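You operate a simulated robot arm through the tools that you are given. There is no shell and no other tool. Be economical: measure what you need, move in short steps, check, and stop when the job is done.

You are at the controls of a simulated robot arm. One attempt, no reset.

Task
Fetch the red block out of the scrap tub and tamp it flat.
Fine: work on the ware board; lid back on the tub, tamper back where it stood. Set down upright: clay tamper.

It is judged by the outcome, as a careful person would: the job done as asked, and still so three seconds after it is handed in. It fails if anything else is knocked over, pushed out of place, dropped, spilled or broken. Lids that push on must go on centred and level and be pressed home; caps that screw on are set level and turned clockwise until they are tight.

Robot
A 6-joint arm with a two-finger parallel gripper, fixed in place. Base frame: the origin is at the foot of the arm, x ahead of it, y to its left, z up; the work surface is at about z = 0.92. Lengths are in m, angles in degrees, forces in N, time in s.
With the tool pointing down near the work surface it reaches from about 0.14 to 0.82 m from the base axis. Its first joint turns from -166.0 to 166.0 degrees. Payload 3.91 kg.
The tool frame sits at the grasp point between the pads (the TCP): z along the fingers, y along the line on which they close. The tips reach 0.03 m beyond it. Largest opening 0.11 m; finger width 0.02, thickness 0.01; the body of the gripper, 0.048 by 0.112 m, starts 0.055 m behind the TCP.
Orientation is told as [roll, pitch, yaw] about the base's x, y, z axes, in that order, counted from this pose: with the fingers straight down and closing along the base's y, the tool's x points along the base's -x, its y along +y and its z along -z.

Tools
- The arm moves only by the tool arm_command. Its argument "series" is a list of rows, each an object (a shift or turn left out is 0, a gripper value left out holds the last) with "translation": the shift along the tool's x, y, z in m, a list of three; "delta_rot": the turn, a rotation vector about the tool's x, y, z in degrees, a list of three. In form: [{"translation": [dx, dy, dz], "delta_rot": [rx, ry, rz]}, ...]. A call has 1 to 12 rows; each row is the pose to reach, as a shift and turn from the pose commanded when the call began, along the tool's axes at that moment. "claw" is the gripper command, from -1 (fully open) to 1 (shut), values between in proportion, set as the call begins (left out, the last holds). A row lasts 0.2 s, in which the tool goes at most 0.05 m and 8.6 degrees; a call with a longer step from one row to the next is refused whole, and so is a gripper value outside its range. Where a pose cannot be reached the arm comes as near as it can. A force on the tool above 90 N (or 10 N above the force at the start of the call, whichever is more), or a blocked arm, ends the call early, and 0.2 s more pass. Each finger travels about 0.108 m/s and halts on what it meets, pressing with about 42 N; the grip force reading is that of the motor and also rises with nothing between the fingers. The clock runs only during rows and for 0.2 s after the last one: add rows that repeat a pose to give the fingers time. The reply holds the time, the measured pose of the TCP, the force on the tool along the base axes, the opening and the grip force, in the units named above and with some noise, with the torque about the TCP (base axes, N m) and any sound that the robot's microphone picked up.
- Cameras (640 x 400 px; columns grow to the right, rows downward): "scene" is fixed at [0.2199, -0.5017, 1.5326]; the picture's right is [0.81, -0.58, 0.00], its down [-0.57, -0.80, -0.19] and it looks along [0.11, 0.15, -0.98] (base axes); focal length 214 px, centre (320, 200). "wrist" rides on the gripper at [0.077, 0.007, -0.114] in the tool frame; the picture's right is [-0.09, 1.00, 0.00], its down [-0.80, -0.07, -0.59] and it looks along [-0.59, -0.05, 0.80] (tool axes); focal length 270 px, centre (320, 200). There is no depth. A picture from a camera that has moved, and an enlarged one, comes with that camera's place and axes in the base frame and with its lens.
- camera(camera): a new picture of that camera. No time passes.
- lift_body(by): slides the trunk up (or, below 0, down) by that many m; the arm rides with it, the base frame stays. It gives what a move gives, with no picture.
- close_up(camera, box): a new picture of the part [left, top, right, bottom] of that camera's present view, enlarged. No time passes.
- finish_job(): hands the job in; it is judged then, once.

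Go step by step. Nothing tells you positions but the pictures and the camera data: compare them with the known pose of the tool, close in by small moves and look again before you grip or let go. The budget is 120 turns and 84 pictures, counting those below and the enlarged ones. Unless the task says otherwise, let go and move clear before handing in, and close with one line.

The tools are called after "Emit:" as name(argument=value, ...) on one line, values as JSON. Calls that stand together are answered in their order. arm_command: Moves the arm, as the interface text tells. Its arguments: {"type":"object","properties":{"series":{"type":"array","items":{"type":"object","properties":{"translation":{"type":"array","items":{"type":"number"}},"delta_rot":{"type":"array","items":{"type":"number"}}}}},"claw":{"type":"number"}},"required":["series"]} The other tools are called the same way: lift_body (by) slides the trunk up or down; camera (camera) takes a picture; close_up (camera, box) takes an enlarged picture of a part of a camera's view; finish_job () hands the job in.

At the start:

```text
time: 0.0
ee_pos: [0.2752, -0.2937, 1.2446]
orientation: [0.0, 0.0, 0.0]
force: [0.0, 0.1, -1.5]
wrist_torque: [0.02, 0.01, 0.0]
grip_width: 0.1098
grasp_force: 0.1
trunk travel left (down, up): [-0.45, 0.09]
```

scene: 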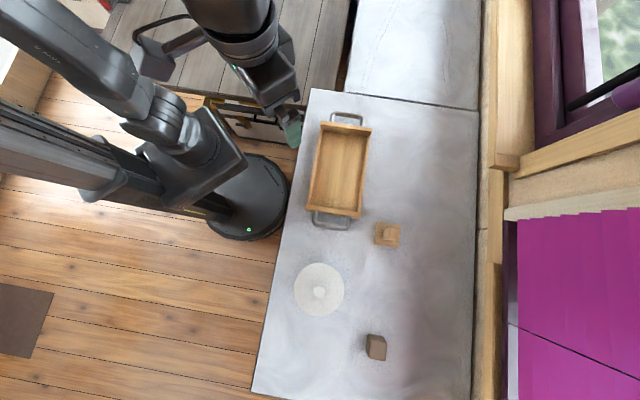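
wrist: 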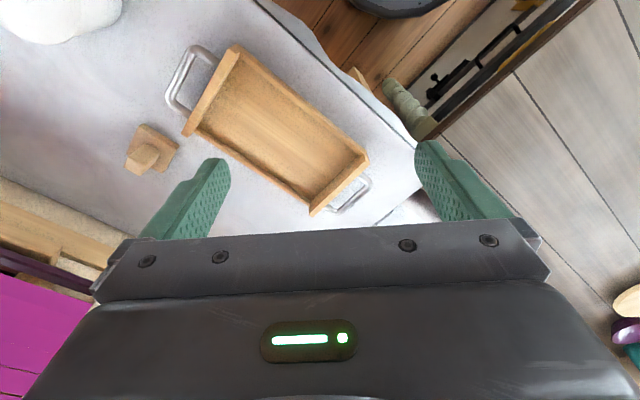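

I see a wooden tray with handles, a small wooden tamper-like object, a white round lidded tub and a brown block. I'll look closer first.

Emit:
close_up(camera="scene", box=[270, 240, 430, 380])

Emit:
close_up(camera="scene", box=[280, 100, 440, 260])

```text
2.86 times, centred on (350, 310) of scene
camera zoom: at [0.2199, -0.5017, 1.5326], right [0.81, -0.58, 0.0], down [-0.57, -0.8, -0.19], along [0.11, 0.15, -0.98], focal length 613 px, centre (234, -114)
```

zoom: 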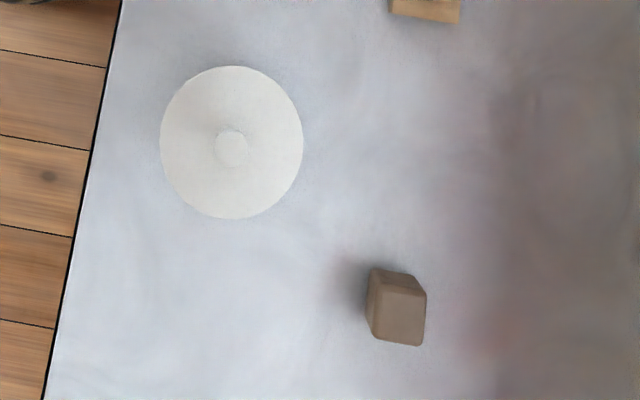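

```text
2.50 times, centred on (360, 180) of scene
camera zoom: at [0.2199, -0.5017, 1.5326], right [0.81, -0.58, 0.0], down [-0.57, -0.8, -0.19], along [0.11, 0.15, -0.98], focal length 536 px, centre (220, 250)
```

zoom: 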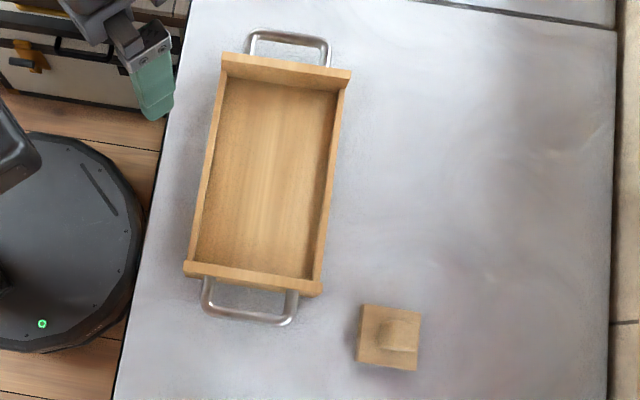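

The lidded tub is near (0.155,-0.597), the tamper near (0.378,-0.594), the tray near (0.39,-0.37). I move to see the tub with the wrist camera.

Emit:
arm_command(series=[{"translation": [0.028, -0.0375, 0.005]}, {"translation": [0.056, -0.075, 0.01]}, {"translation": [0.084, -0.1125, 0.015]}, {"translation": [0.112, -0.15, 0.02]}, {"translation": [0.14, -0.1875, 0.025]}, {"translation": [0.168, -0.225, 0.03]}, {"translation": [0.196, -0.2625, 0.035]}, {"translation": [0.225, -0.3, 0.04]}, {"translation": [0.225, -0.3, 0.04]}])

Emit:
camera(camera="wrist")

```text
time: 2.0
ee_pos: [0.0524, -0.5951, 1.2074]
orientation: [0.0, 0.1, 0.0]
force: [0.5, -0.3, 0.3]
wrist_torque: [0.0, 0.01, -0.01]
grip_width: 0.1098
grasp_force: 0.1
trunk travel left (down, up): [-0.45, 0.09]
```

```text
79 pictures are left
camera wrist: at [-0.0251, -0.5882, 1.3224], right [0.09, 1.0, 0.0], down [0.8, -0.07, 0.59], along [0.59, -0.05, -0.8], focal length 270 px, centre (320, 200)
```

wrist: 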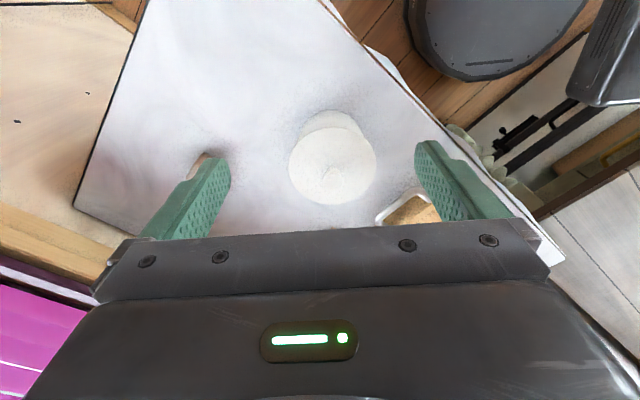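

The tub sits between the fingers in view. I'll zoom in on it.

Emit:
close_up(camera="wrist", box=[270, 90, 400, 220])

```text
3.08 times, centred on (335, 155) of wrist
camera zoom: at [-0.0251, -0.5882, 1.3224], right [0.09, 1.0, 0.0], down [0.8, -0.07, 0.59], along [0.59, -0.05, -0.8], focal length 832 px, centre (274, 338)
```

zoom: 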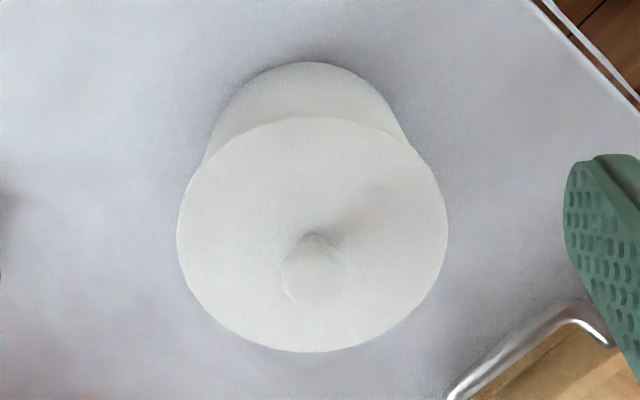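

Knob top is about (0.157,-0.590,1.035), lid top about z=1.0, diameter about 0.12. Moving above the knob.

Emit:
arm_command(series=[{"translation": [-0.035, 0.0017, 0.029]}, {"translation": [-0.07, 0.0034, 0.058]}, {"translation": [-0.1046, 0.005, 0.087]}, {"translation": [-0.1046, 0.005, 0.087]}])

Emit:
camera(camera="wrist")

Emit:
camera(camera="scene")

```text
time: 3.0
ee_pos: [0.1549, -0.5876, 1.1176]
orientation: [-0.1, 0.0, 0.0]
force: [-0.9, 0.6, -0.6]
wrist_torque: [0.01, 0.01, 0.0]
grip_width: 0.1101
grasp_force: 0.0
trunk travel left (down, up): [-0.45, 0.09]
```

```text
77 pictures are left
camera wrist: at [0.0777, -0.5821, 1.233], right [0.09, 1.0, 0.0], down [0.8, -0.07, 0.59], along [0.59, -0.05, -0.8], focal length 270 px, centre (320, 200)
```

wrist: 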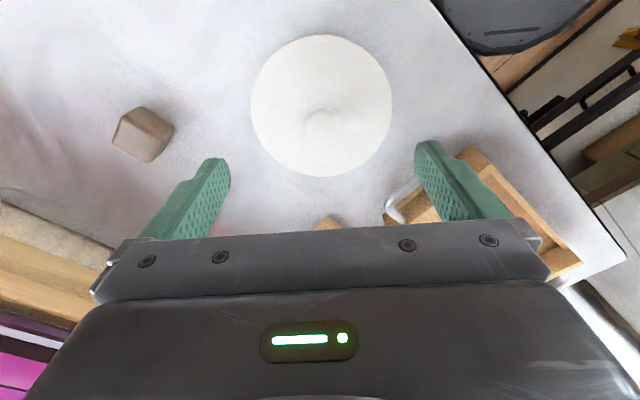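

```text
76 pictures are left
```

scene: 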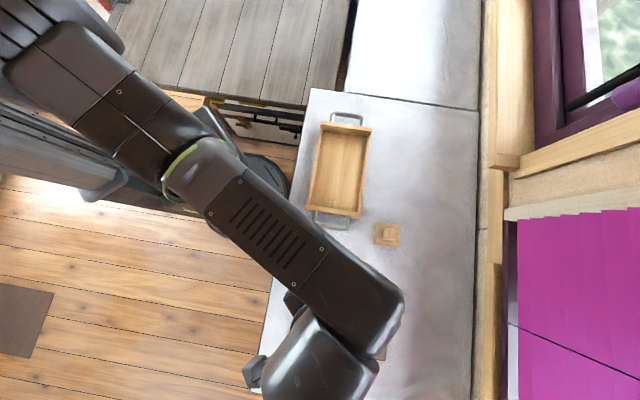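

Emit:
close_up(camera="wrist", box=[240, 20, 400, 190])

```text
2.35 times, centred on (320, 105) of wrist
camera zoom: at [0.0777, -0.5821, 1.233], right [0.09, 1.0, 0.0], down [0.8, -0.07, 0.59], along [0.59, -0.05, -0.8], focal length 636 px, centre (320, 424)
```

zoom: 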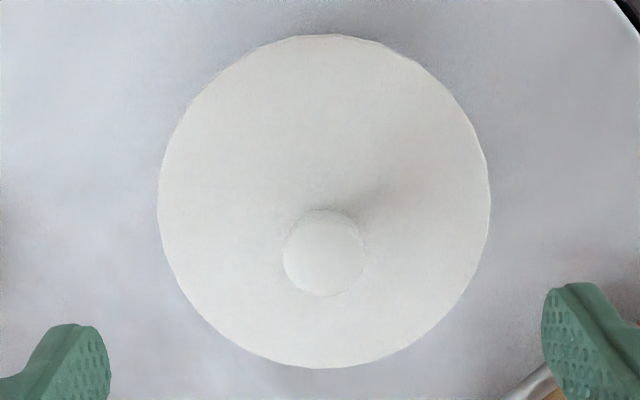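

The TCP is centred over the knob. I descend gently with open fingers to knob height.

Emit:
arm_command(series=[{"translation": [0, 0, 0.04]}, {"translation": [0, 0, 0.07]}, {"translation": [0, 0, 0.08]}, {"translation": [0, 0, 0.084]}, {"translation": [0, 0, 0.084]}])

Emit:
camera(camera="wrist")

```text
time: 4.2
ee_pos: [0.1552, -0.5859, 1.0417]
orientation: [-0.6, -0.2, 0.2]
force: [-0.4, 4.3, 62.2]
wrist_torque: [3.71, 0.06, -0.01]
grip_width: 0.1098
grasp_force: 0.1
trunk travel left (down, up): [-0.45, 0.09]
```

```text
74 pictures are left
camera wrist: at [0.0781, -0.5785, 1.1571], right [0.09, 1.0, -0.01], down [0.8, -0.06, 0.6], along [0.59, -0.06, -0.8], focal length 270 px, centre (320, 200)
```

wrist: 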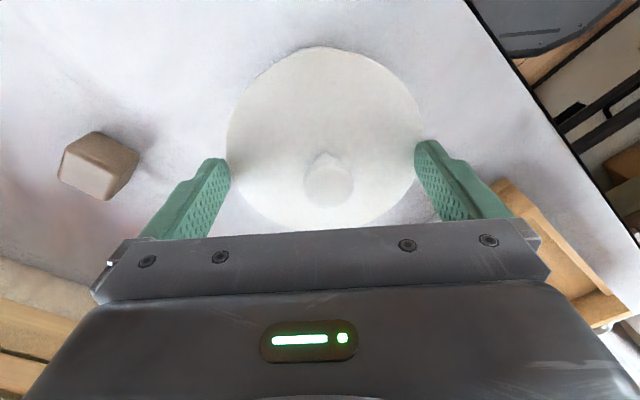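

Finger tips touched the lid edge (z about 1.011). I back off slightly.

Emit:
arm_command(series=[{"translation": [0, 0, -0.006]}, {"translation": [0, 0, -0.012]}, {"translation": [0, 0, -0.012]}])

Emit:
close_up(camera="wrist", box=[210, 40, 430, 240])

```text
time: 5.0
ee_pos: [0.1569, -0.5887, 1.0441]
orientation: [0.2, 0.0, 0.0]
force: [-0.3, 0.4, 0.1]
wrist_torque: [0.01, -0.02, 0.01]
grip_width: 0.1101
grasp_force: 0.0
trunk travel left (down, up): [-0.45, 0.09]
```

```text
2.00 times, centred on (320, 140) of wrist
camera zoom: at [0.0798, -0.5827, 1.1599], right [0.09, 1.0, 0.0], down [0.8, -0.07, 0.59], along [0.59, -0.05, -0.8], focal length 541 px, centre (320, 320)
```

zoom: 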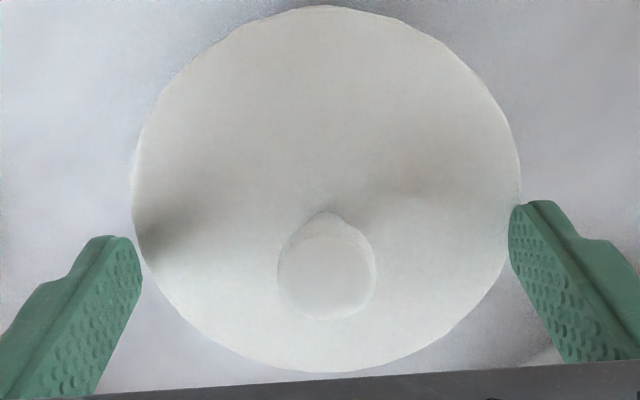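

The lid looks undisturbed. I close on the knob.

Emit:
arm_command(series=[{}, {}, {}, {}], claw=1)

Emit:
close_up(camera="wrist", box=[210, 40, 430, 240])

```text
time: 6.0
ee_pos: [0.1564, -0.5889, 1.0457]
orientation: [0.0, -0.1, 0.0]
force: [-0.6, 0.8, -0.1]
wrist_torque: [0.02, -0.05, 0.01]
grip_width: 0.0244
grasp_force: 42.1
trunk travel left (down, up): [-0.45, 0.09]
heard: snap
```

```text
2.00 times, centred on (320, 140) of wrist
camera zoom: at [0.0795, -0.5829, 1.1619], right [0.09, 1.0, 0.0], down [0.8, -0.07, 0.59], along [0.59, -0.05, -0.8], focal length 541 px, centre (320, 320)
```

zoom: 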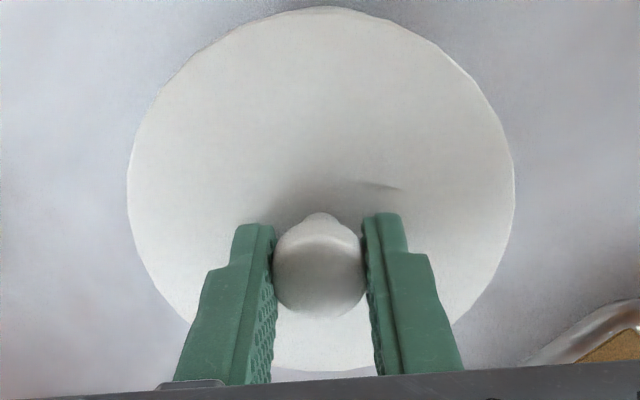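

Knob is held (24 mm) and something snapped, probably the push-fit lid moving. I lift it straight up slowly.

Emit:
arm_command(series=[{"translation": [0, 0, -0.004]}, {"translation": [0, 0, -0.01]}, {"translation": [0, 0, -0.02]}, {"translation": [0, 0, -0.03]}, {"translation": [0, 0, -0.03]}])

Emit:
camera(camera="wrist")

```text
time: 7.2
ee_pos: [0.1577, -0.5891, 1.0741]
orientation: [0.0, 0.0, 0.1]
force: [0.3, -0.1, 0.6]
wrist_torque: [-0.03, 0.03, 0.01]
grip_width: 0.0242
grasp_force: 41.7
trunk travel left (down, up): [-0.45, 0.09]
```

```text
71 pictures are left
camera wrist: at [0.0796, -0.5818, 1.1892], right [0.09, 1.0, 0.0], down [0.8, -0.07, 0.59], along [0.59, -0.05, -0.8], focal length 270 px, centre (320, 200)
```

wrist: 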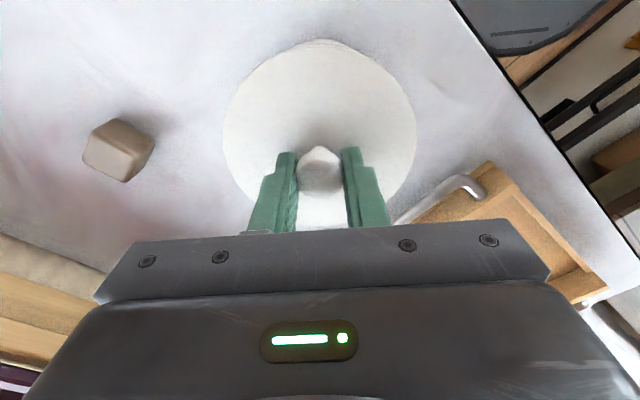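

The lid came off with the gripper. I raise it and carry it to free table space near (0.30,-0.715).

Emit:
arm_command(series=[{"translation": [0, 0, -0.045]}, {"translation": [0, 0, -0.09]}, {"translation": [-0.035, -0.031, -0.09]}, {"translation": [-0.07, -0.062, -0.09]}, {"translation": [-0.105, -0.094, -0.09]}, {"translation": [-0.142, -0.126, -0.09]}, {"translation": [-0.142, -0.126, -0.09]}])

Emit:
camera(camera="wrist")

Emit:
camera(camera="scene")

```text
time: 8.8
ee_pos: [0.2803, -0.6779, 1.1618]
orientation: [0.0, 0.0, 0.0]
force: [0.6, 0.2, -0.3]
wrist_torque: [-0.03, 0.03, 0.0]
grip_width: 0.0246
grasp_force: 42.6
out of reach, approached as far as the arm can: row 6, 7
trunk travel left (down, up): [-0.45, 0.09]
```

```text
70 pictures are left
camera wrist: at [0.2023, -0.6716, 1.2773], right [0.09, 1.0, 0.0], down [0.8, -0.07, 0.59], along [0.59, -0.05, -0.8], focal length 270 px, centre (320, 200)
```

wrist: 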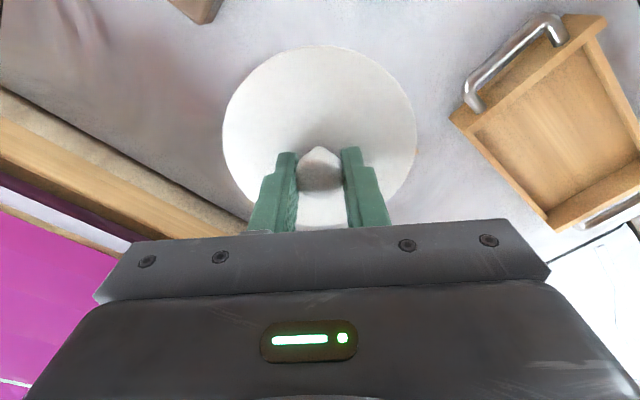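

```text
69 pictures are left
```

scene: 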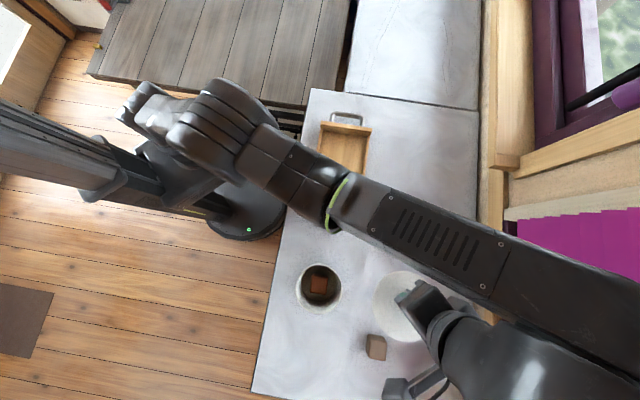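

The tub is open with a red block visible inside. The arm is near its reach limit at this height, so I go lower and see where it settles.

Emit:
arm_command(series=[{"translation": [0, 0, 0.03]}, {"translation": [0, 0, 0.06]}, {"translation": [0, 0, 0.06]}])

```text
time: 9.6
ee_pos: [0.2861, -0.6776, 1.1015]
orientation: [0.0, 0.0, 0.0]
force: [0.0, -0.2, 0.0]
wrist_torque: [0.01, -0.03, -0.03]
grip_width: 0.0242
grasp_force: 42.7
trunk travel left (down, up): [-0.45, 0.09]
```

Emit:
arm_command(series=[{"translation": [0, -0.035, 0]}, {"translation": [0, -0.035, 0.04]}, {"translation": [0, -0.035, 0.08]}, {"translation": [0, -0.035, 0.11]}, {"translation": [0, -0.035, 0.11]}])

Emit:
camera(camera="wrist")

Emit:
camera(camera="scene")

```text
time: 10.8
ee_pos: [0.2826, -0.711, 0.995]
orientation: [0.0, 0.0, 0.0]
force: [0.1, 0.2, 0.3]
wrist_torque: [0.03, 0.05, -0.01]
grip_width: 0.0245
grasp_force: 41.8
trunk travel left (down, up): [-0.45, 0.09]
```

```text
68 pictures are left
camera wrist: at [0.2055, -0.7044, 1.1098], right [0.09, 1.0, 0.0], down [0.8, -0.07, 0.59], along [0.59, -0.05, -0.8], focal length 270 px, centre (320, 200)
```

wrist: 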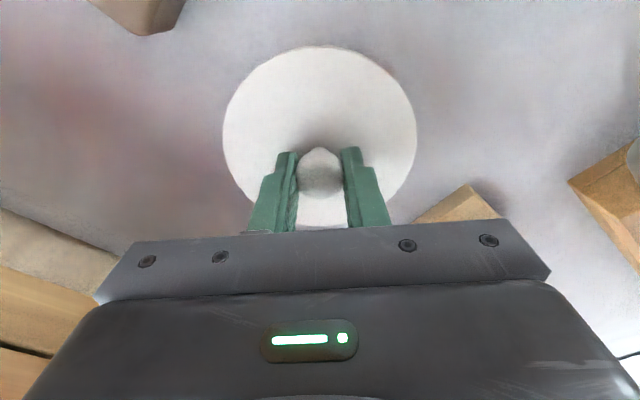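

```text
67 pictures are left
```

scene: 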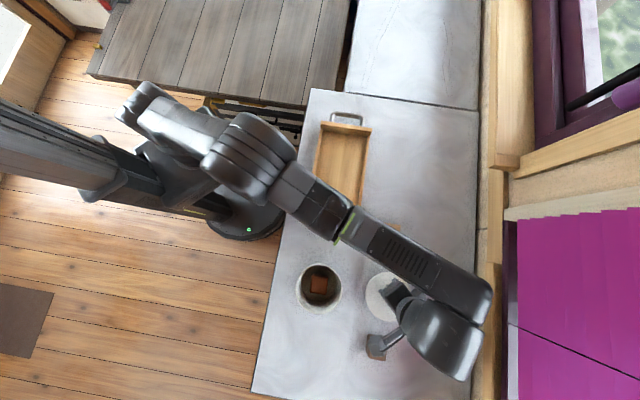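

Clear around. I lower the lid gently to contact.

Emit:
arm_command(series=[{"translation": [0, 0, 0.008]}, {"translation": [0, 0, 0.014]}, {"translation": [0, 0, 0.02]}, {"translation": [0, 0, 0.024]}, {"translation": [0, 0, 0.028]}, {"translation": [0, 0, 0.032]}, {"translation": [0, 0, 0.036]}, {"translation": [0, 0, 0.04]}])

```text
time: 12.6
ee_pos: [0.2824, -0.7088, 0.9633]
orientation: [-1.1, -0.4, 0.1]
force: [-3.5, -8.0, 58.9]
wrist_torque: [0.25, 0.09, 0.08]
grip_width: 0.0248
grasp_force: 41.7
trunk travel left (down, up): [-0.45, 0.09]
```

Lid touches the table. I ease the pressure and release.

Emit:
arm_command(series=[{"translation": [0, 0, -0.004]}, {"translation": [0, 0, -0.005]}])

```text
time: 13.2
ee_pos: [0.2841, -0.7087, 0.9642]
orientation: [-0.6, -0.3, 0.0]
force: [-0.8, -11.0, 45.7]
wrist_torque: [-0.12, -0.02, 0.02]
grip_width: 0.0241
grasp_force: 41.9
trunk travel left (down, up): [-0.45, 0.09]
```

Emit:
arm_command(series=[{"translation": [0, 0, -0.003]}, {"translation": [0, 0, -0.003]}])

```text
time: 13.8
ee_pos: [0.2828, -0.7082, 0.963]
orientation: [-0.3, -0.1, 0.2]
force: [1.1, -7.7, 35.2]
wrist_torque: [0.11, -0.05, 0.04]
grip_width: 0.0242
grasp_force: 42.3
trunk travel left (down, up): [-0.45, 0.09]
```

Emit:
arm_command(series=[{"translation": [0, 0, -0.004]}, {"translation": [0, 0, -0.008]}])

```text
time: 14.4
ee_pos: [0.2821, -0.7084, 0.9632]
orientation: [0.4, 0.1, 0.0]
force: [-2.2, -1.9, 4.8]
wrist_torque: [-0.19, 0.02, -0.08]
grip_width: 0.0242
grasp_force: 41.8
trunk travel left (down, up): [-0.45, 0.09]
```

Nearly unloaded. Releasing and rising.

Emit:
arm_command(series=[{}, {}, {}, {}], claw=-1)

Emit:
arm_command(series=[{"translation": [0, 0, -0.04]}, {"translation": [0, 0, -0.08]}, {"translation": [0, 0, -0.12]}, {"translation": [0, 0, -0.12]}])

Emit:
camera(camera="wrist")

```text
time: 15.4
ee_pos: [0.2838, -0.7097, 0.9675]
orientation: [0.0, 0.0, -0.1]
force: [0.3, -0.1, -0.6]
wrist_torque: [-0.04, -0.06, -0.02]
grip_width: 0.11
grasp_force: 0.0
trunk travel left (down, up): [-0.45, 0.09]
```

```text
time: 16.4
ee_pos: [0.2837, -0.7077, 1.086]
orientation: [0.0, 0.0, -0.1]
force: [0.9, 0.8, -0.9]
wrist_torque: [0.01, 0.0, 0.04]
grip_width: 0.1099
grasp_force: 0.0
trunk travel left (down, up): [-0.45, 0.09]
```

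```text
66 pictures are left
camera wrist: at [0.2067, -0.7023, 1.202], right [0.09, 1.0, 0.0], down [0.8, -0.07, 0.59], along [0.59, -0.05, -0.8], focal length 270 px, centre (320, 200)
```

wrist: 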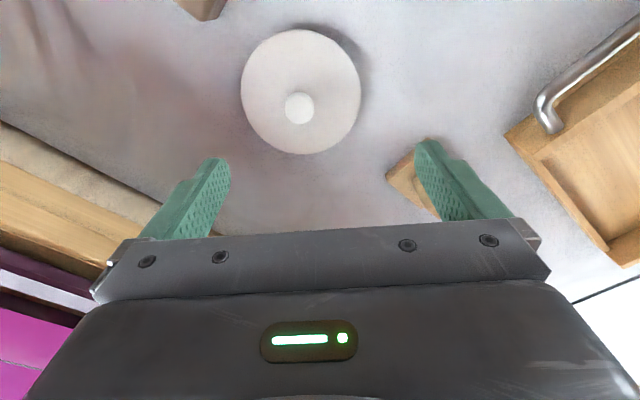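

Emit:
close_up(camera="wrist", box=[220, 10, 380, 170])

Emit:
close_up(camera="scene", box=[280, 220, 440, 380])

```text
2.50 times, centred on (300, 90) of wrist
camera zoom: at [0.2067, -0.7023, 1.202], right [0.09, 1.0, 0.0], down [0.8, -0.07, 0.59], along [0.59, -0.05, -0.8], focal length 676 px, centre (370, 475)
```

zoom: 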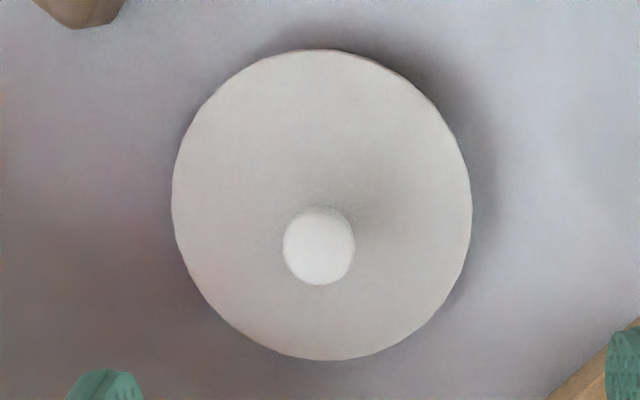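

```text
2.50 times, centred on (360, 300) of scene
camera zoom: at [0.2199, -0.5017, 1.5326], right [0.81, -0.58, 0.0], down [-0.57, -0.8, -0.19], along [0.11, 0.15, -0.98], focal length 536 px, centre (220, -50)
```

zoom: 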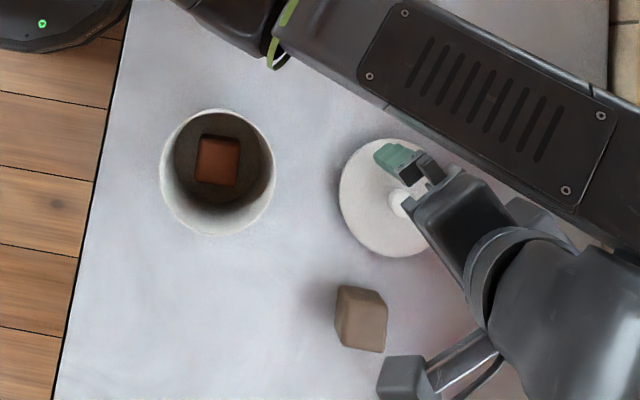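

The lid rests on the table; the red block sits in the tub. I move over the tub for a look inside.

Emit:
arm_command(series=[{"translation": [0.02, 0.01, -0.04]}, {"translation": [0.05, 0.033, -0.07]}, {"translation": [0.08, 0.06, -0.09]}, {"translation": [0.11, 0.085, -0.11]}, {"translation": [0.14, 0.11, -0.114]}, {"translation": [0.15, 0.116, -0.114]}, {"translation": [0.15, 0.116, -0.114]}])

Emit:
close_up(camera="wrist", box=[230, 20, 410, 200])

Emit:
camera(camera="scene")

```text
time: 18.0
ee_pos: [0.1343, -0.5958, 1.2021]
orientation: [0.0, 0.0, 0.1]
force: [0.4, -0.5, 0.8]
wrist_torque: [-0.01, 0.0, 0.04]
grip_width: 0.1101
grasp_force: 0.1
trunk travel left (down, up): [-0.45, 0.09]
```

```text
2.22 times, centred on (320, 110) of wrist
camera zoom: at [0.0569, -0.5901, 1.3174], right [0.09, 1.0, 0.0], down [0.8, -0.07, 0.59], along [0.59, -0.05, -0.8], focal length 601 px, centre (320, 400)
```

zoom: 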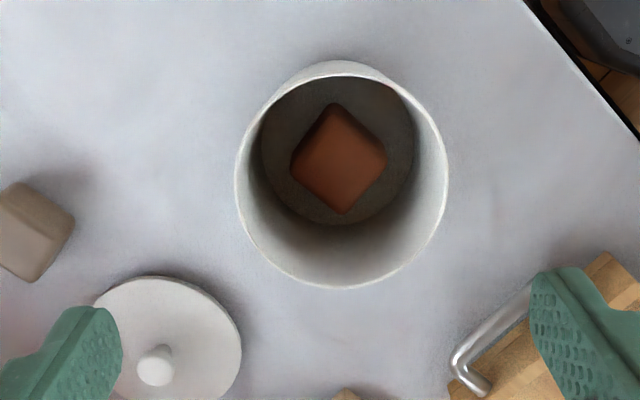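

```text
62 pictures are left
```

scene: 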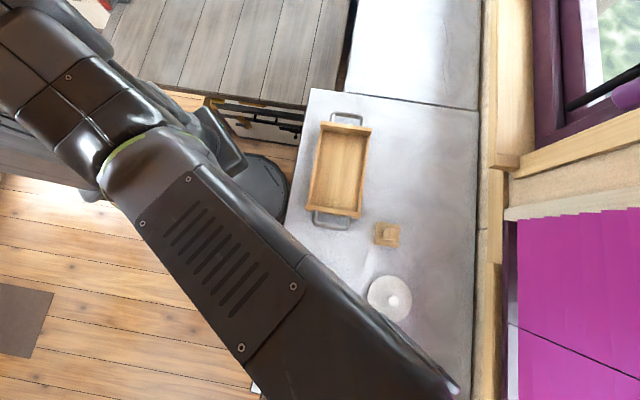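

Block centre is about (0.152,-0.589), top about z 0.955, side about 0.041, turned about 45°. I rotate the gripper by -45° yaw, pre-close to 0.06 and hover over the tub.

Emit:
arm_command(series=[{"translation": [-0.003, 0.001, 0.015], "delta_rot": [0, 0, 7.5]}, {"translation": [-0.006, 0.002, 0.03], "delta_rot": [0, 0, 15]}, {"translation": [-0.009, 0.003, 0.05], "delta_rot": [0, 0, 22.5]}, {"translation": [-0.012, 0.005, 0.07], "delta_rot": [0, 0, 30]}, {"translation": [-0.015, 0.006, 0.085], "delta_rot": [0, 0, 37.5]}, {"translation": [-0.0177, 0.007, 0.1], "delta_rot": [0, 0, 45]}, {"translation": [-0.0177, 0.007, 0.1], "delta_rot": [0, 0, 45]}], claw=-0.09)

Emit:
camera(camera="wrist")

```text
time: 19.6
ee_pos: [0.1515, -0.5863, 1.1005]
orientation: [0.0, 0.0, -45.0]
force: [0.2, -0.9, -0.6]
wrist_torque: [-0.02, 0.01, -0.06]
grip_width: 0.0599
grasp_force: 0.0
trunk travel left (down, up): [-0.45, 0.09]
```

```text
61 pictures are left
camera wrist: at [0.1013, -0.5275, 1.2167], right [0.77, 0.64, 0.0], down [0.52, -0.62, 0.59], along [0.38, -0.46, -0.8], focal length 270 px, centre (320, 200)
```

wrist: 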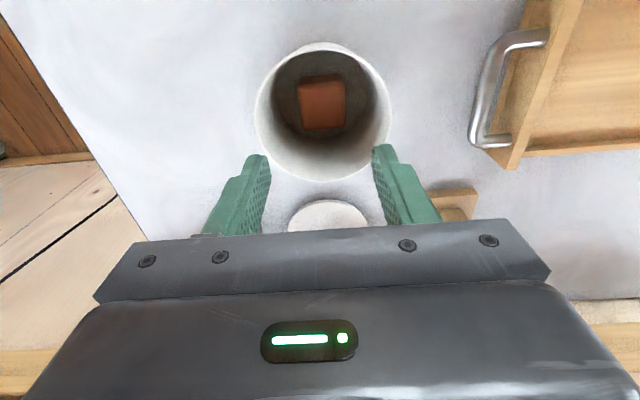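

Emit:
close_up(camera="wrist", box=[240, 30, 400, 190])

```text
2.50 times, centred on (320, 110) of wrist
camera zoom: at [0.1013, -0.5275, 1.2167], right [0.77, 0.64, 0.0], down [0.52, -0.62, 0.59], along [0.38, -0.46, -0.8], focal length 676 px, centre (320, 425)
```

zoom: 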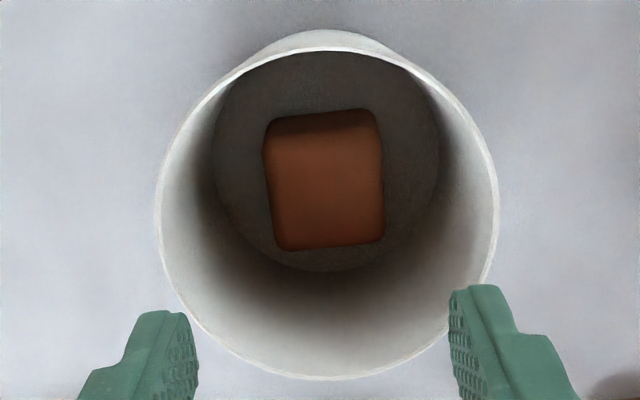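

Gripper is aligned with the block. Descending into the tub.

Emit:
arm_command(series=[{"translation": [-0.0035, 0, 0.03]}, {"translation": [-0.0035, 0, 0.06]}, {"translation": [-0.0035, 0, 0.085]}, {"translation": [-0.0035, 0, 0.1]}, {"translation": [-0.0035, 0, 0.11]}, {"translation": [-0.0035, 0, 0.12]}, {"translation": [-0.0035, 0, 0.128]}, {"translation": [-0.0035, 0, 0.136]}, {"translation": [-0.0035, 0, 0.136]}])

Emit:
camera(camera="wrist")

```text
time: 21.6
ee_pos: [0.1531, -0.5878, 0.9644]
orientation: [0.0, 0.1, -44.9]
force: [0.1, -0.6, 2.1]
wrist_torque: [0.0, -0.03, -0.03]
grip_width: 0.0589
grasp_force: 0.1
trunk travel left (down, up): [-0.45, 0.09]
```

```text
59 pictures are left
camera wrist: at [0.1035, -0.5304, 1.0803], right [0.77, 0.64, 0.0], down [0.52, -0.62, 0.59], along [0.38, -0.46, -0.8], focal length 270 px, centre (320, 200)
```

wrist: 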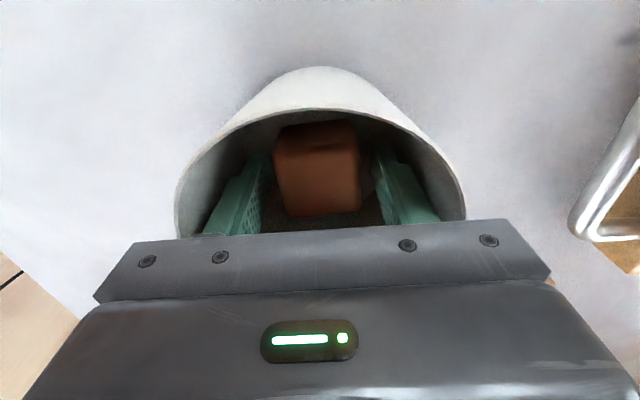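

Fingers straddle the block. Closing.

Emit:
arm_command(series=[{}, {}, {}, {}], claw=0.5)

```text
time: 22.6
ee_pos: [0.1535, -0.589, 0.9652]
orientation: [0.0, 0.0, -45.0]
force: [-0.3, 0.0, 0.1]
wrist_torque: [0.02, 0.03, 0.0]
grip_width: 0.044
grasp_force: 42.0
trunk travel left (down, up): [-0.45, 0.09]
```

Block held at 44 mm. Lifting straight up.

Emit:
arm_command(series=[{"translation": [0, 0, -0.01]}, {"translation": [0, 0, -0.03]}, {"translation": [0, 0, -0.06]}, {"translation": [0, 0, -0.1]}, {"translation": [0, 0, -0.14]}, {"translation": [0, 0, -0.14]}])

Emit:
camera(camera="wrist")

Emit:
camera(camera="scene")

```text
time: 24.0
ee_pos: [0.1562, -0.5858, 1.1013]
orientation: [0.0, 0.0, -45.0]
force: [-0.1, -0.9, -1.3]
wrist_torque: [0.0, 0.02, 0.01]
grip_width: 0.044
grasp_force: 41.9
trunk travel left (down, up): [-0.45, 0.09]
```

```text
58 pictures are left
camera wrist: at [0.1057, -0.5277, 1.2175], right [0.77, 0.64, 0.0], down [0.52, -0.62, 0.59], along [0.38, -0.46, -0.8], focal length 270 px, centre (320, 200)
```

wrist: 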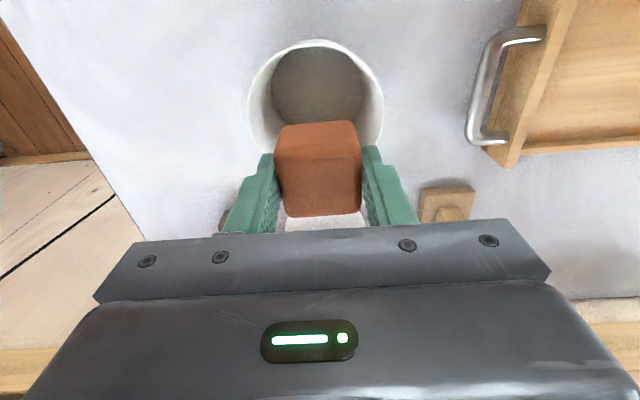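

```text
57 pictures are left
```

scene: 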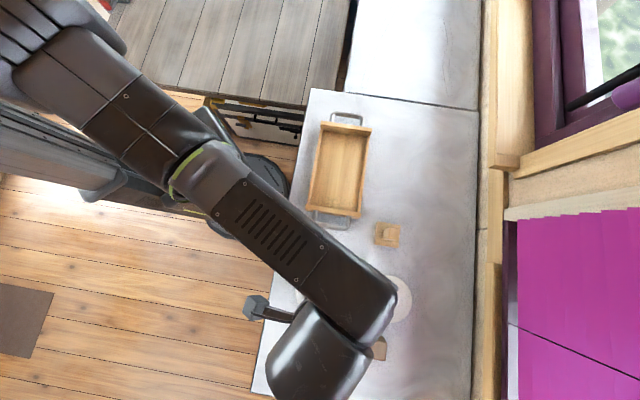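

The red block is out of the tub. I carry it over to the tray (ware board), centre about (0.382,-0.372).

Emit:
arm_command(series=[{"translation": [-0.001, 0.04, -0.01]}, {"translation": [-0.002, 0.085, -0.01]}, {"translation": [-0.003, 0.13, -0.01]}, {"translation": [-0.004, 0.175, -0.01]}, {"translation": [-0.005, 0.22, -0.01]}, {"translation": [-0.007, 0.265, -0.01]}, {"translation": [-0.0085, 0.311, -0.01]}, {"translation": [-0.0085, 0.311, -0.01]}])

Emit:
camera(camera="wrist")

Emit:
camera(camera="scene")

```text
time: 25.8
ee_pos: [0.3783, -0.3728, 1.1149]
orientation: [0.0, 0.0, -45.0]
force: [0.5, 1.1, -1.0]
wrist_torque: [0.03, -0.01, -0.01]
grip_width: 0.0438
grasp_force: 42.4
trunk travel left (down, up): [-0.45, 0.09]
```

```text
56 pictures are left
camera wrist: at [0.3291, -0.3148, 1.2301], right [0.77, 0.64, 0.0], down [0.52, -0.62, 0.59], along [0.38, -0.46, -0.8], focal length 270 px, centre (320, 200)
```

wrist: 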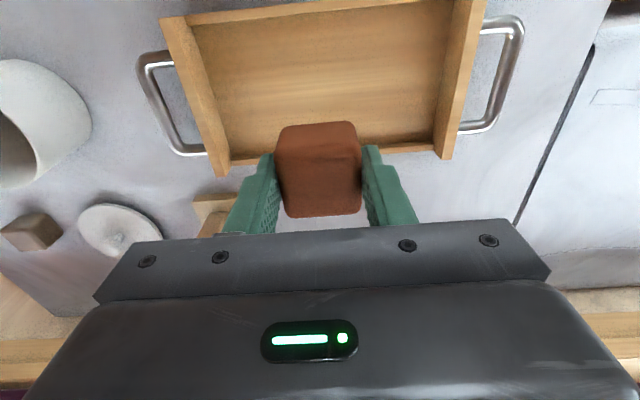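

```text
55 pictures are left
```

scene: 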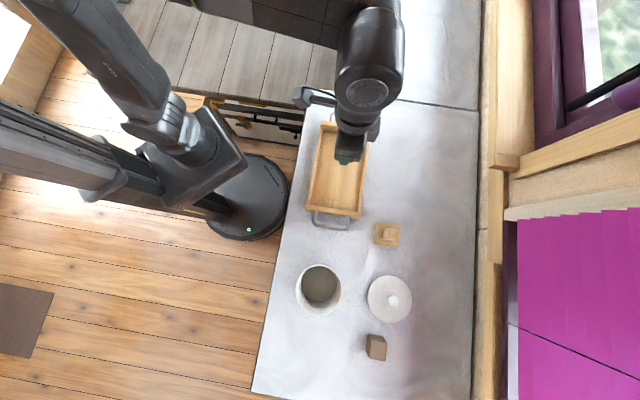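

Block is above the tray centre. I descend most of the way and check.

Emit:
arm_command(series=[{"translation": [-0.003, 0.002, 0.04]}, {"translation": [-0.003, 0.002, 0.08]}, {"translation": [-0.003, 0.002, 0.11]}, {"translation": [-0.003, 0.002, 0.12]}, {"translation": [-0.003, 0.002, 0.12]}])

Emit:
camera(camera="wrist")

Emit:
close_up(camera="scene", box=[280, 90, 440, 250])

```text
time: 27.0
ee_pos: [0.3821, -0.3753, 0.9972]
orientation: [0.1, 0.0, -45.0]
force: [0.1, 0.3, -1.4]
wrist_torque: [-0.02, 0.01, -0.01]
grip_width: 0.0437
grasp_force: 41.7
trunk travel left (down, up): [-0.45, 0.09]
```

```text
54 pictures are left
camera wrist: at [0.3314, -0.3171, 1.1118], right [0.77, 0.64, 0.0], down [0.52, -0.62, 0.59], along [0.38, -0.46, -0.8], focal length 270 px, centre (320, 200)
```

wrist: 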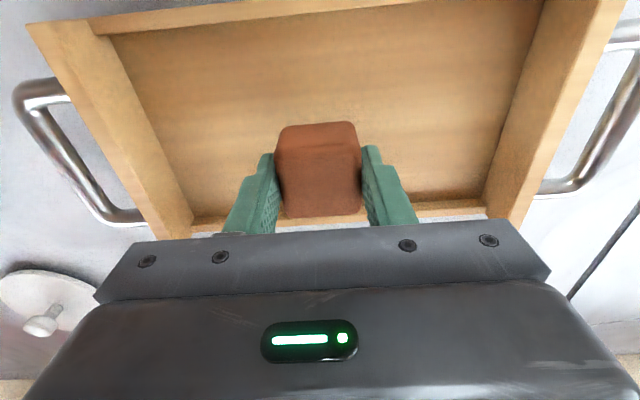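

```text
2.50 times, centred on (360, 170) of scene
camera zoom: at [0.2199, -0.5017, 1.5326], right [0.81, -0.58, 0.0], down [-0.57, -0.8, -0.19], along [0.11, 0.15, -0.98], focal length 536 px, centre (220, 275)
```

zoom: 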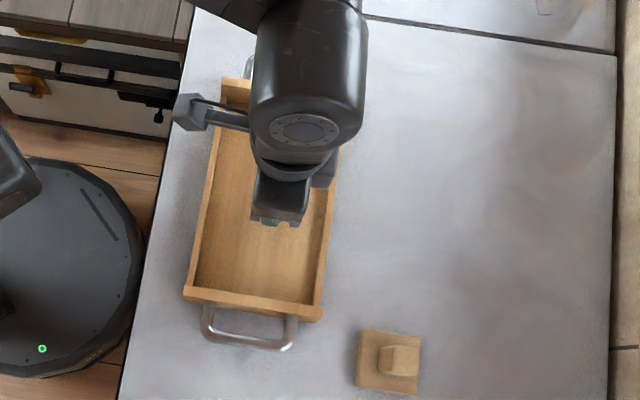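

Well centred. Now slow descent to contact.

Emit:
arm_command(series=[{"translation": [0, 0, 0.006]}, {"translation": [0, 0, 0.011]}, {"translation": [0, 0, 0.015]}, {"translation": [0, 0, 0.018]}, {"translation": [0, 0, 0.021]}, {"translation": [0, 0, 0.024]}])

```text
time: 28.4
ee_pos: [0.3838, -0.3752, 0.9732]
orientation: [0.0, -0.2, -44.9]
force: [1.2, 0.4, 17.7]
wrist_torque: [0.33, 0.22, -0.02]
grip_width: 0.0437
grasp_force: 41.3
trunk travel left (down, up): [-0.45, 0.09]
```

Contact at z 0.973. Easing off and releasing.

Emit:
arm_command(series=[{"translation": [0, 0, -0.003]}, {"translation": [0, 0, -0.003]}])

Emit:
arm_command(series=[{}, {}, {}], claw=0)

Emit:
arm_command(series=[{"translation": [0, 0, -0.03]}, {"translation": [0, 0, -0.07]}, {"translation": [0, 0, -0.11]}, {"translation": [0, 0, -0.15]}, {"translation": [0, 0, -0.15]}])

Emit:
camera(camera="wrist")

```text
time: 29.0
ee_pos: [0.3813, -0.3755, 0.9732]
orientation: [0.0, 0.1, -45.0]
force: [0.1, -0.5, -2.0]
wrist_torque: [-0.02, -0.02, 0.0]
grip_width: 0.0439
grasp_force: 41.4
trunk travel left (down, up): [-0.45, 0.09]
```

```text
time: 29.8
ee_pos: [0.3819, -0.375, 0.974]
orientation: [0.0, 0.1, -45.0]
force: [0.8, -0.5, -0.2]
wrist_torque: [-0.02, -0.05, -0.02]
grip_width: 0.0549
grasp_force: 0.1
trunk travel left (down, up): [-0.45, 0.09]
```

```text
time: 31.0
ee_pos: [0.3824, -0.3758, 1.1232]
orientation: [0.0, 0.0, -44.9]
force: [0.1, 0.4, -0.3]
wrist_torque: [0.01, 0.0, 0.01]
grip_width: 0.0548
grasp_force: 0.1
trunk travel left (down, up): [-0.45, 0.09]
```

```text
52 pictures are left
camera wrist: at [0.3324, -0.3175, 1.2391], right [0.77, 0.64, 0.0], down [0.52, -0.62, 0.59], along [0.38, -0.46, -0.8], focal length 270 px, centre (320, 200)
```

wrist: 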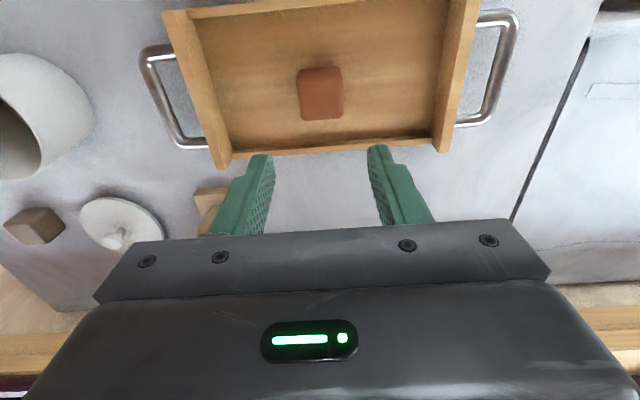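

The block stands on the tray. Next I look at the tamper.

Emit:
arm_command(series=[{"translation": [-0.017, -0.039, -0.01]}, {"translation": [-0.034, -0.078, -0.02]}, {"translation": [-0.051, -0.117, -0.027]}, {"translation": [-0.0686, -0.156, -0.027]}, {"translation": [-0.0686, -0.156, -0.027]}], claw=-0.6)

Emit:
camera(camera="wrist")

Emit:
close_up(camera="wrist", box=[240, 40, 400, 200])

Emit:
close_up(camera="scene", box=[350, 200, 430, 270])

```text
time: 32.2
ee_pos: [0.32, -0.5347, 1.1537]
orientation: [0.1, 0.0, -44.9]
force: [-0.3, -0.2, 0.0]
wrist_torque: [-0.01, 0.0, -0.01]
grip_width: 0.0878
grasp_force: 0.1
trunk travel left (down, up): [-0.45, 0.09]
```

```text
51 pictures are left
camera wrist: at [0.2705, -0.475, 1.2691], right [0.77, 0.64, 0.0], down [0.52, -0.62, 0.59], along [0.38, -0.46, -0.8], focal length 270 px, centre (320, 200)
```

wrist: 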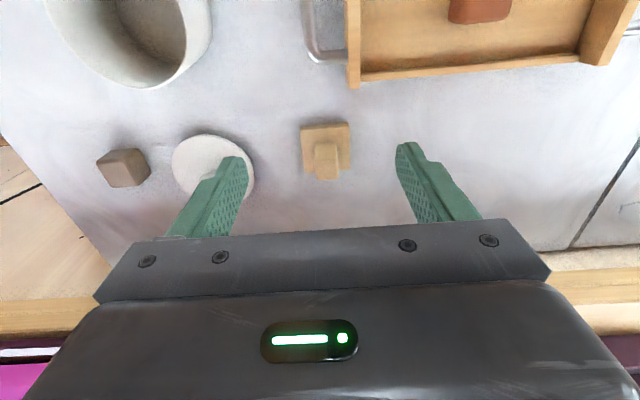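

```text
2.50 times, centred on (320, 120) of wrist
camera zoom: at [0.2705, -0.475, 1.2691], right [0.77, 0.64, 0.0], down [0.52, -0.62, 0.59], along [0.38, -0.46, -0.8], focal length 676 px, centre (320, 400)
```

zoom: 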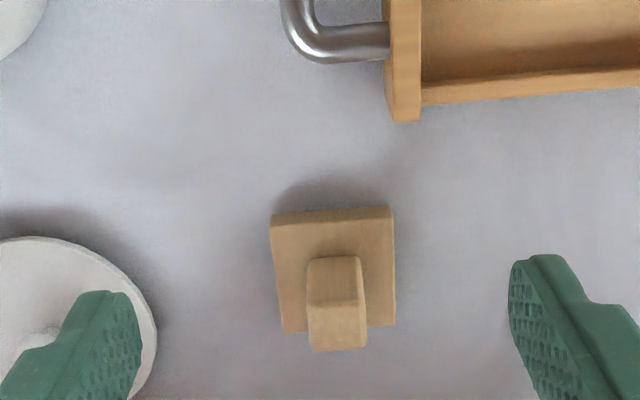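

```text
5.71 times, centred on (390, 235) of scene
camera zoom: at [0.2199, -0.5017, 1.5326], right [0.81, -0.58, 0.0], down [-0.57, -0.8, -0.19], along [0.11, 0.15, -0.98], focal length 1226 px, centre (-80, 0)
```

zoom: 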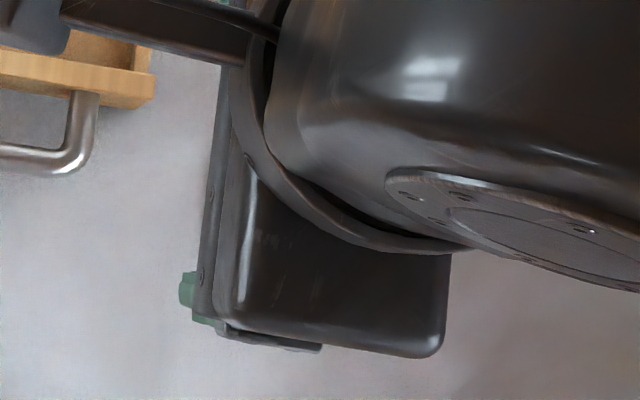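

Tamper plate about 0.063 square with a 0.028 square handle, centre about (0.379,-0.594), aligned with my yaw. I hover above it.

Emit:
arm_command(series=[{"translation": [-0.042, 0, 0.02]}, {"translation": [-0.0836, 0, 0.045]}, {"translation": [-0.0836, 0, 0.075]}, {"translation": [-0.0836, 0, 0.094]}, {"translation": [-0.0836, 0, 0.094]}], claw=-0.09)

Emit:
camera(camera="wrist")

Emit:
close_up(camera="wrist", box=[240, 60, 400, 220])

```text
time: 33.4
ee_pos: [0.3827, -0.5906, 1.0592]
orientation: [-0.1, 0.1, -44.9]
force: [0.3, 0.2, 0.5]
wrist_torque: [0.0, 0.03, 0.01]
grip_width: 0.0601
grasp_force: 0.1
trunk travel left (down, up): [-0.45, 0.09]
```

```text
48 pictures are left
camera wrist: at [0.3324, -0.5328, 1.175], right [0.77, 0.64, 0.0], down [0.52, -0.62, 0.59], along [0.38, -0.46, -0.8], focal length 270 px, centre (320, 200)
```

wrist: 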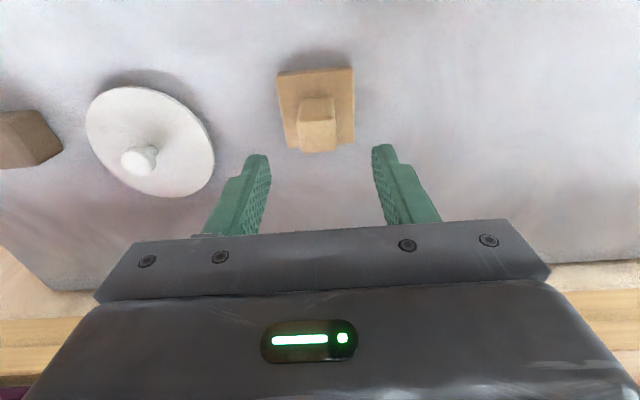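

```text
2.50 times, centred on (320, 140) of wrist
camera zoom: at [0.3324, -0.5328, 1.175], right [0.77, 0.64, 0.0], down [0.52, -0.62, 0.59], along [0.38, -0.46, -0.8], focal length 676 px, centre (320, 350)
```

zoom: 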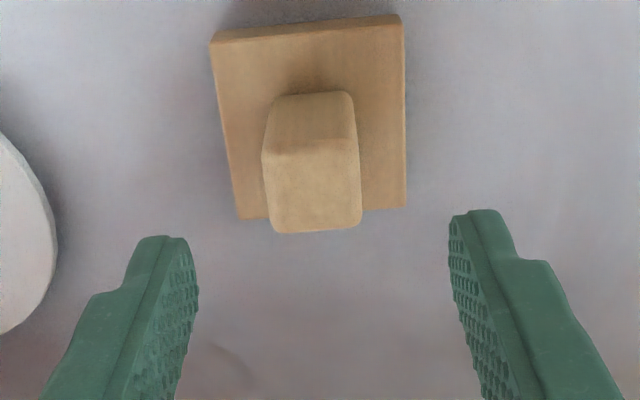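

Handle centre is about 3 mm off along the closing axis. I correct and descend around the handle.

Emit:
arm_command(series=[{"translation": [-0.001, -0.003, 0.02]}, {"translation": [-0.001, -0.003, 0.04]}, {"translation": [-0.001, -0.003, 0.06]}, {"translation": [-0.001, -0.003, 0.068]}, {"translation": [-0.001, -0.003, 0.074]}, {"translation": [-0.001, -0.003, 0.074]}])

Emit:
camera(camera="wrist")

```text
time: 34.8
ee_pos: [0.3786, -0.5963, 0.9837]
orientation: [0.0, 0.0, -45.0]
force: [0.1, -0.9, -0.4]
wrist_torque: [0.0, 0.02, 0.0]
grip_width: 0.0601
grasp_force: 0.1
trunk travel left (down, up): [-0.45, 0.09]
```

```text
46 pictures are left
camera wrist: at [0.3283, -0.5377, 1.0994], right [0.77, 0.64, 0.0], down [0.52, -0.62, 0.59], along [0.38, -0.46, -0.8], focal length 270 px, centre (320, 200)
```

wrist: 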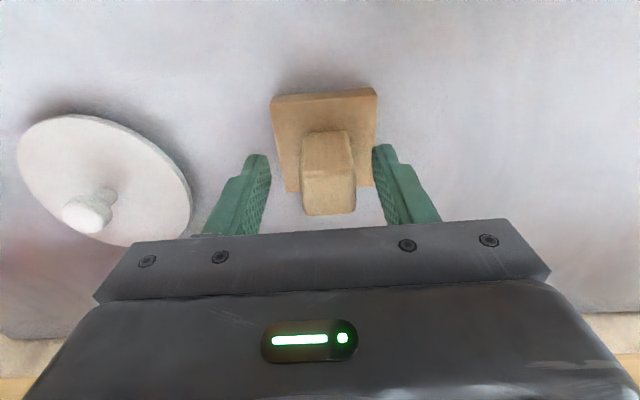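

The handle is ~4 mm toward the right finger; I recentre, then close.

Emit:
arm_command(series=[{"translation": [0, 0.0045, 0]}, {"translation": [0, 0.0045, 0]}])

Emit:
arm_command(series=[{}, {}, {}, {}], claw=1)

Emit:
camera(camera="wrist")

```text
time: 35.4
ee_pos: [0.3817, -0.5937, 0.9832]
orientation: [-0.1, 0.0, -44.9]
force: [0.3, -0.5, -0.4]
wrist_torque: [0.0, 0.0, -0.04]
grip_width: 0.06
grasp_force: 0.0
trunk travel left (down, up): [-0.45, 0.09]
```

```text
time: 36.4
ee_pos: [0.382, -0.5932, 0.9835]
orientation: [0.0, -0.1, -45.1]
force: [-0.7, -1.1, 0.6]
wrist_torque: [0.0, 0.02, 0.01]
grip_width: 0.0274
grasp_force: 42.3
trunk travel left (down, up): [-0.45, 0.09]
```

```text
45 pictures are left
camera wrist: at [0.3322, -0.5348, 1.0991], right [0.77, 0.64, 0.0], down [0.52, -0.62, 0.59], along [0.38, -0.46, -0.8], focal length 270 px, centre (320, 200)
```

wrist: 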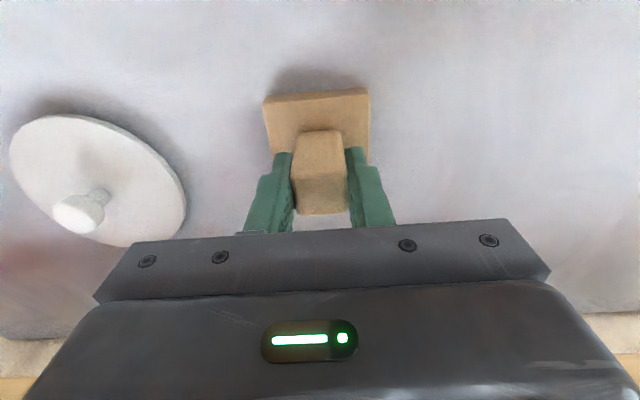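

Handle gripped. Lift and carry over the red block.

Emit:
arm_command(series=[{"translation": [0, 0, -0.02]}, {"translation": [0, 0, -0.06]}, {"translation": [0, 0, -0.1]}, {"translation": [0, 0, -0.14]}, {"translation": [0.031, 0.031, -0.14]}, {"translation": [0.062, 0.062, -0.14]}, {"translation": [0.093, 0.093, -0.14]}, {"translation": [0.124, 0.124, -0.14]}, {"translation": [0.154, 0.154, -0.14]}, {"translation": [0.154, 0.154, -0.14]}])

Emit:
camera(camera="wrist")

Emit:
camera(camera="scene")

```text
time: 38.6
ee_pos: [0.3813, -0.3793, 1.1243]
orientation: [0.1, -0.1, -44.9]
force: [0.1, 0.2, -0.6]
wrist_torque: [0.0, 0.03, -0.02]
grip_width: 0.0275
grasp_force: 42.1
trunk travel left (down, up): [-0.45, 0.09]
```

```text
44 pictures are left
camera wrist: at [0.3315, -0.3208, 1.2394], right [0.77, 0.64, 0.0], down [0.52, -0.62, 0.59], along [0.38, -0.46, -0.8], focal length 270 px, centre (320, 200)
```

wrist: 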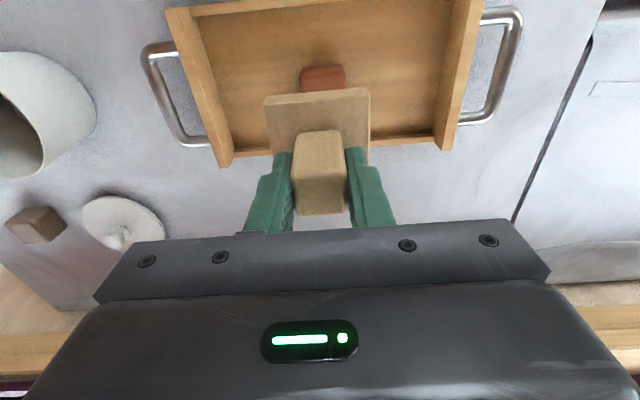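

```text
43 pictures are left
```

scene: 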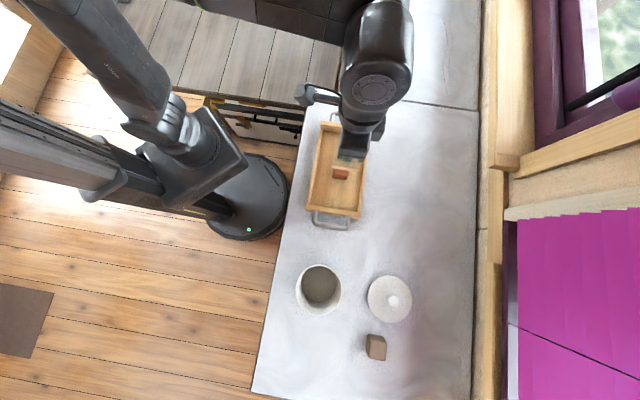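

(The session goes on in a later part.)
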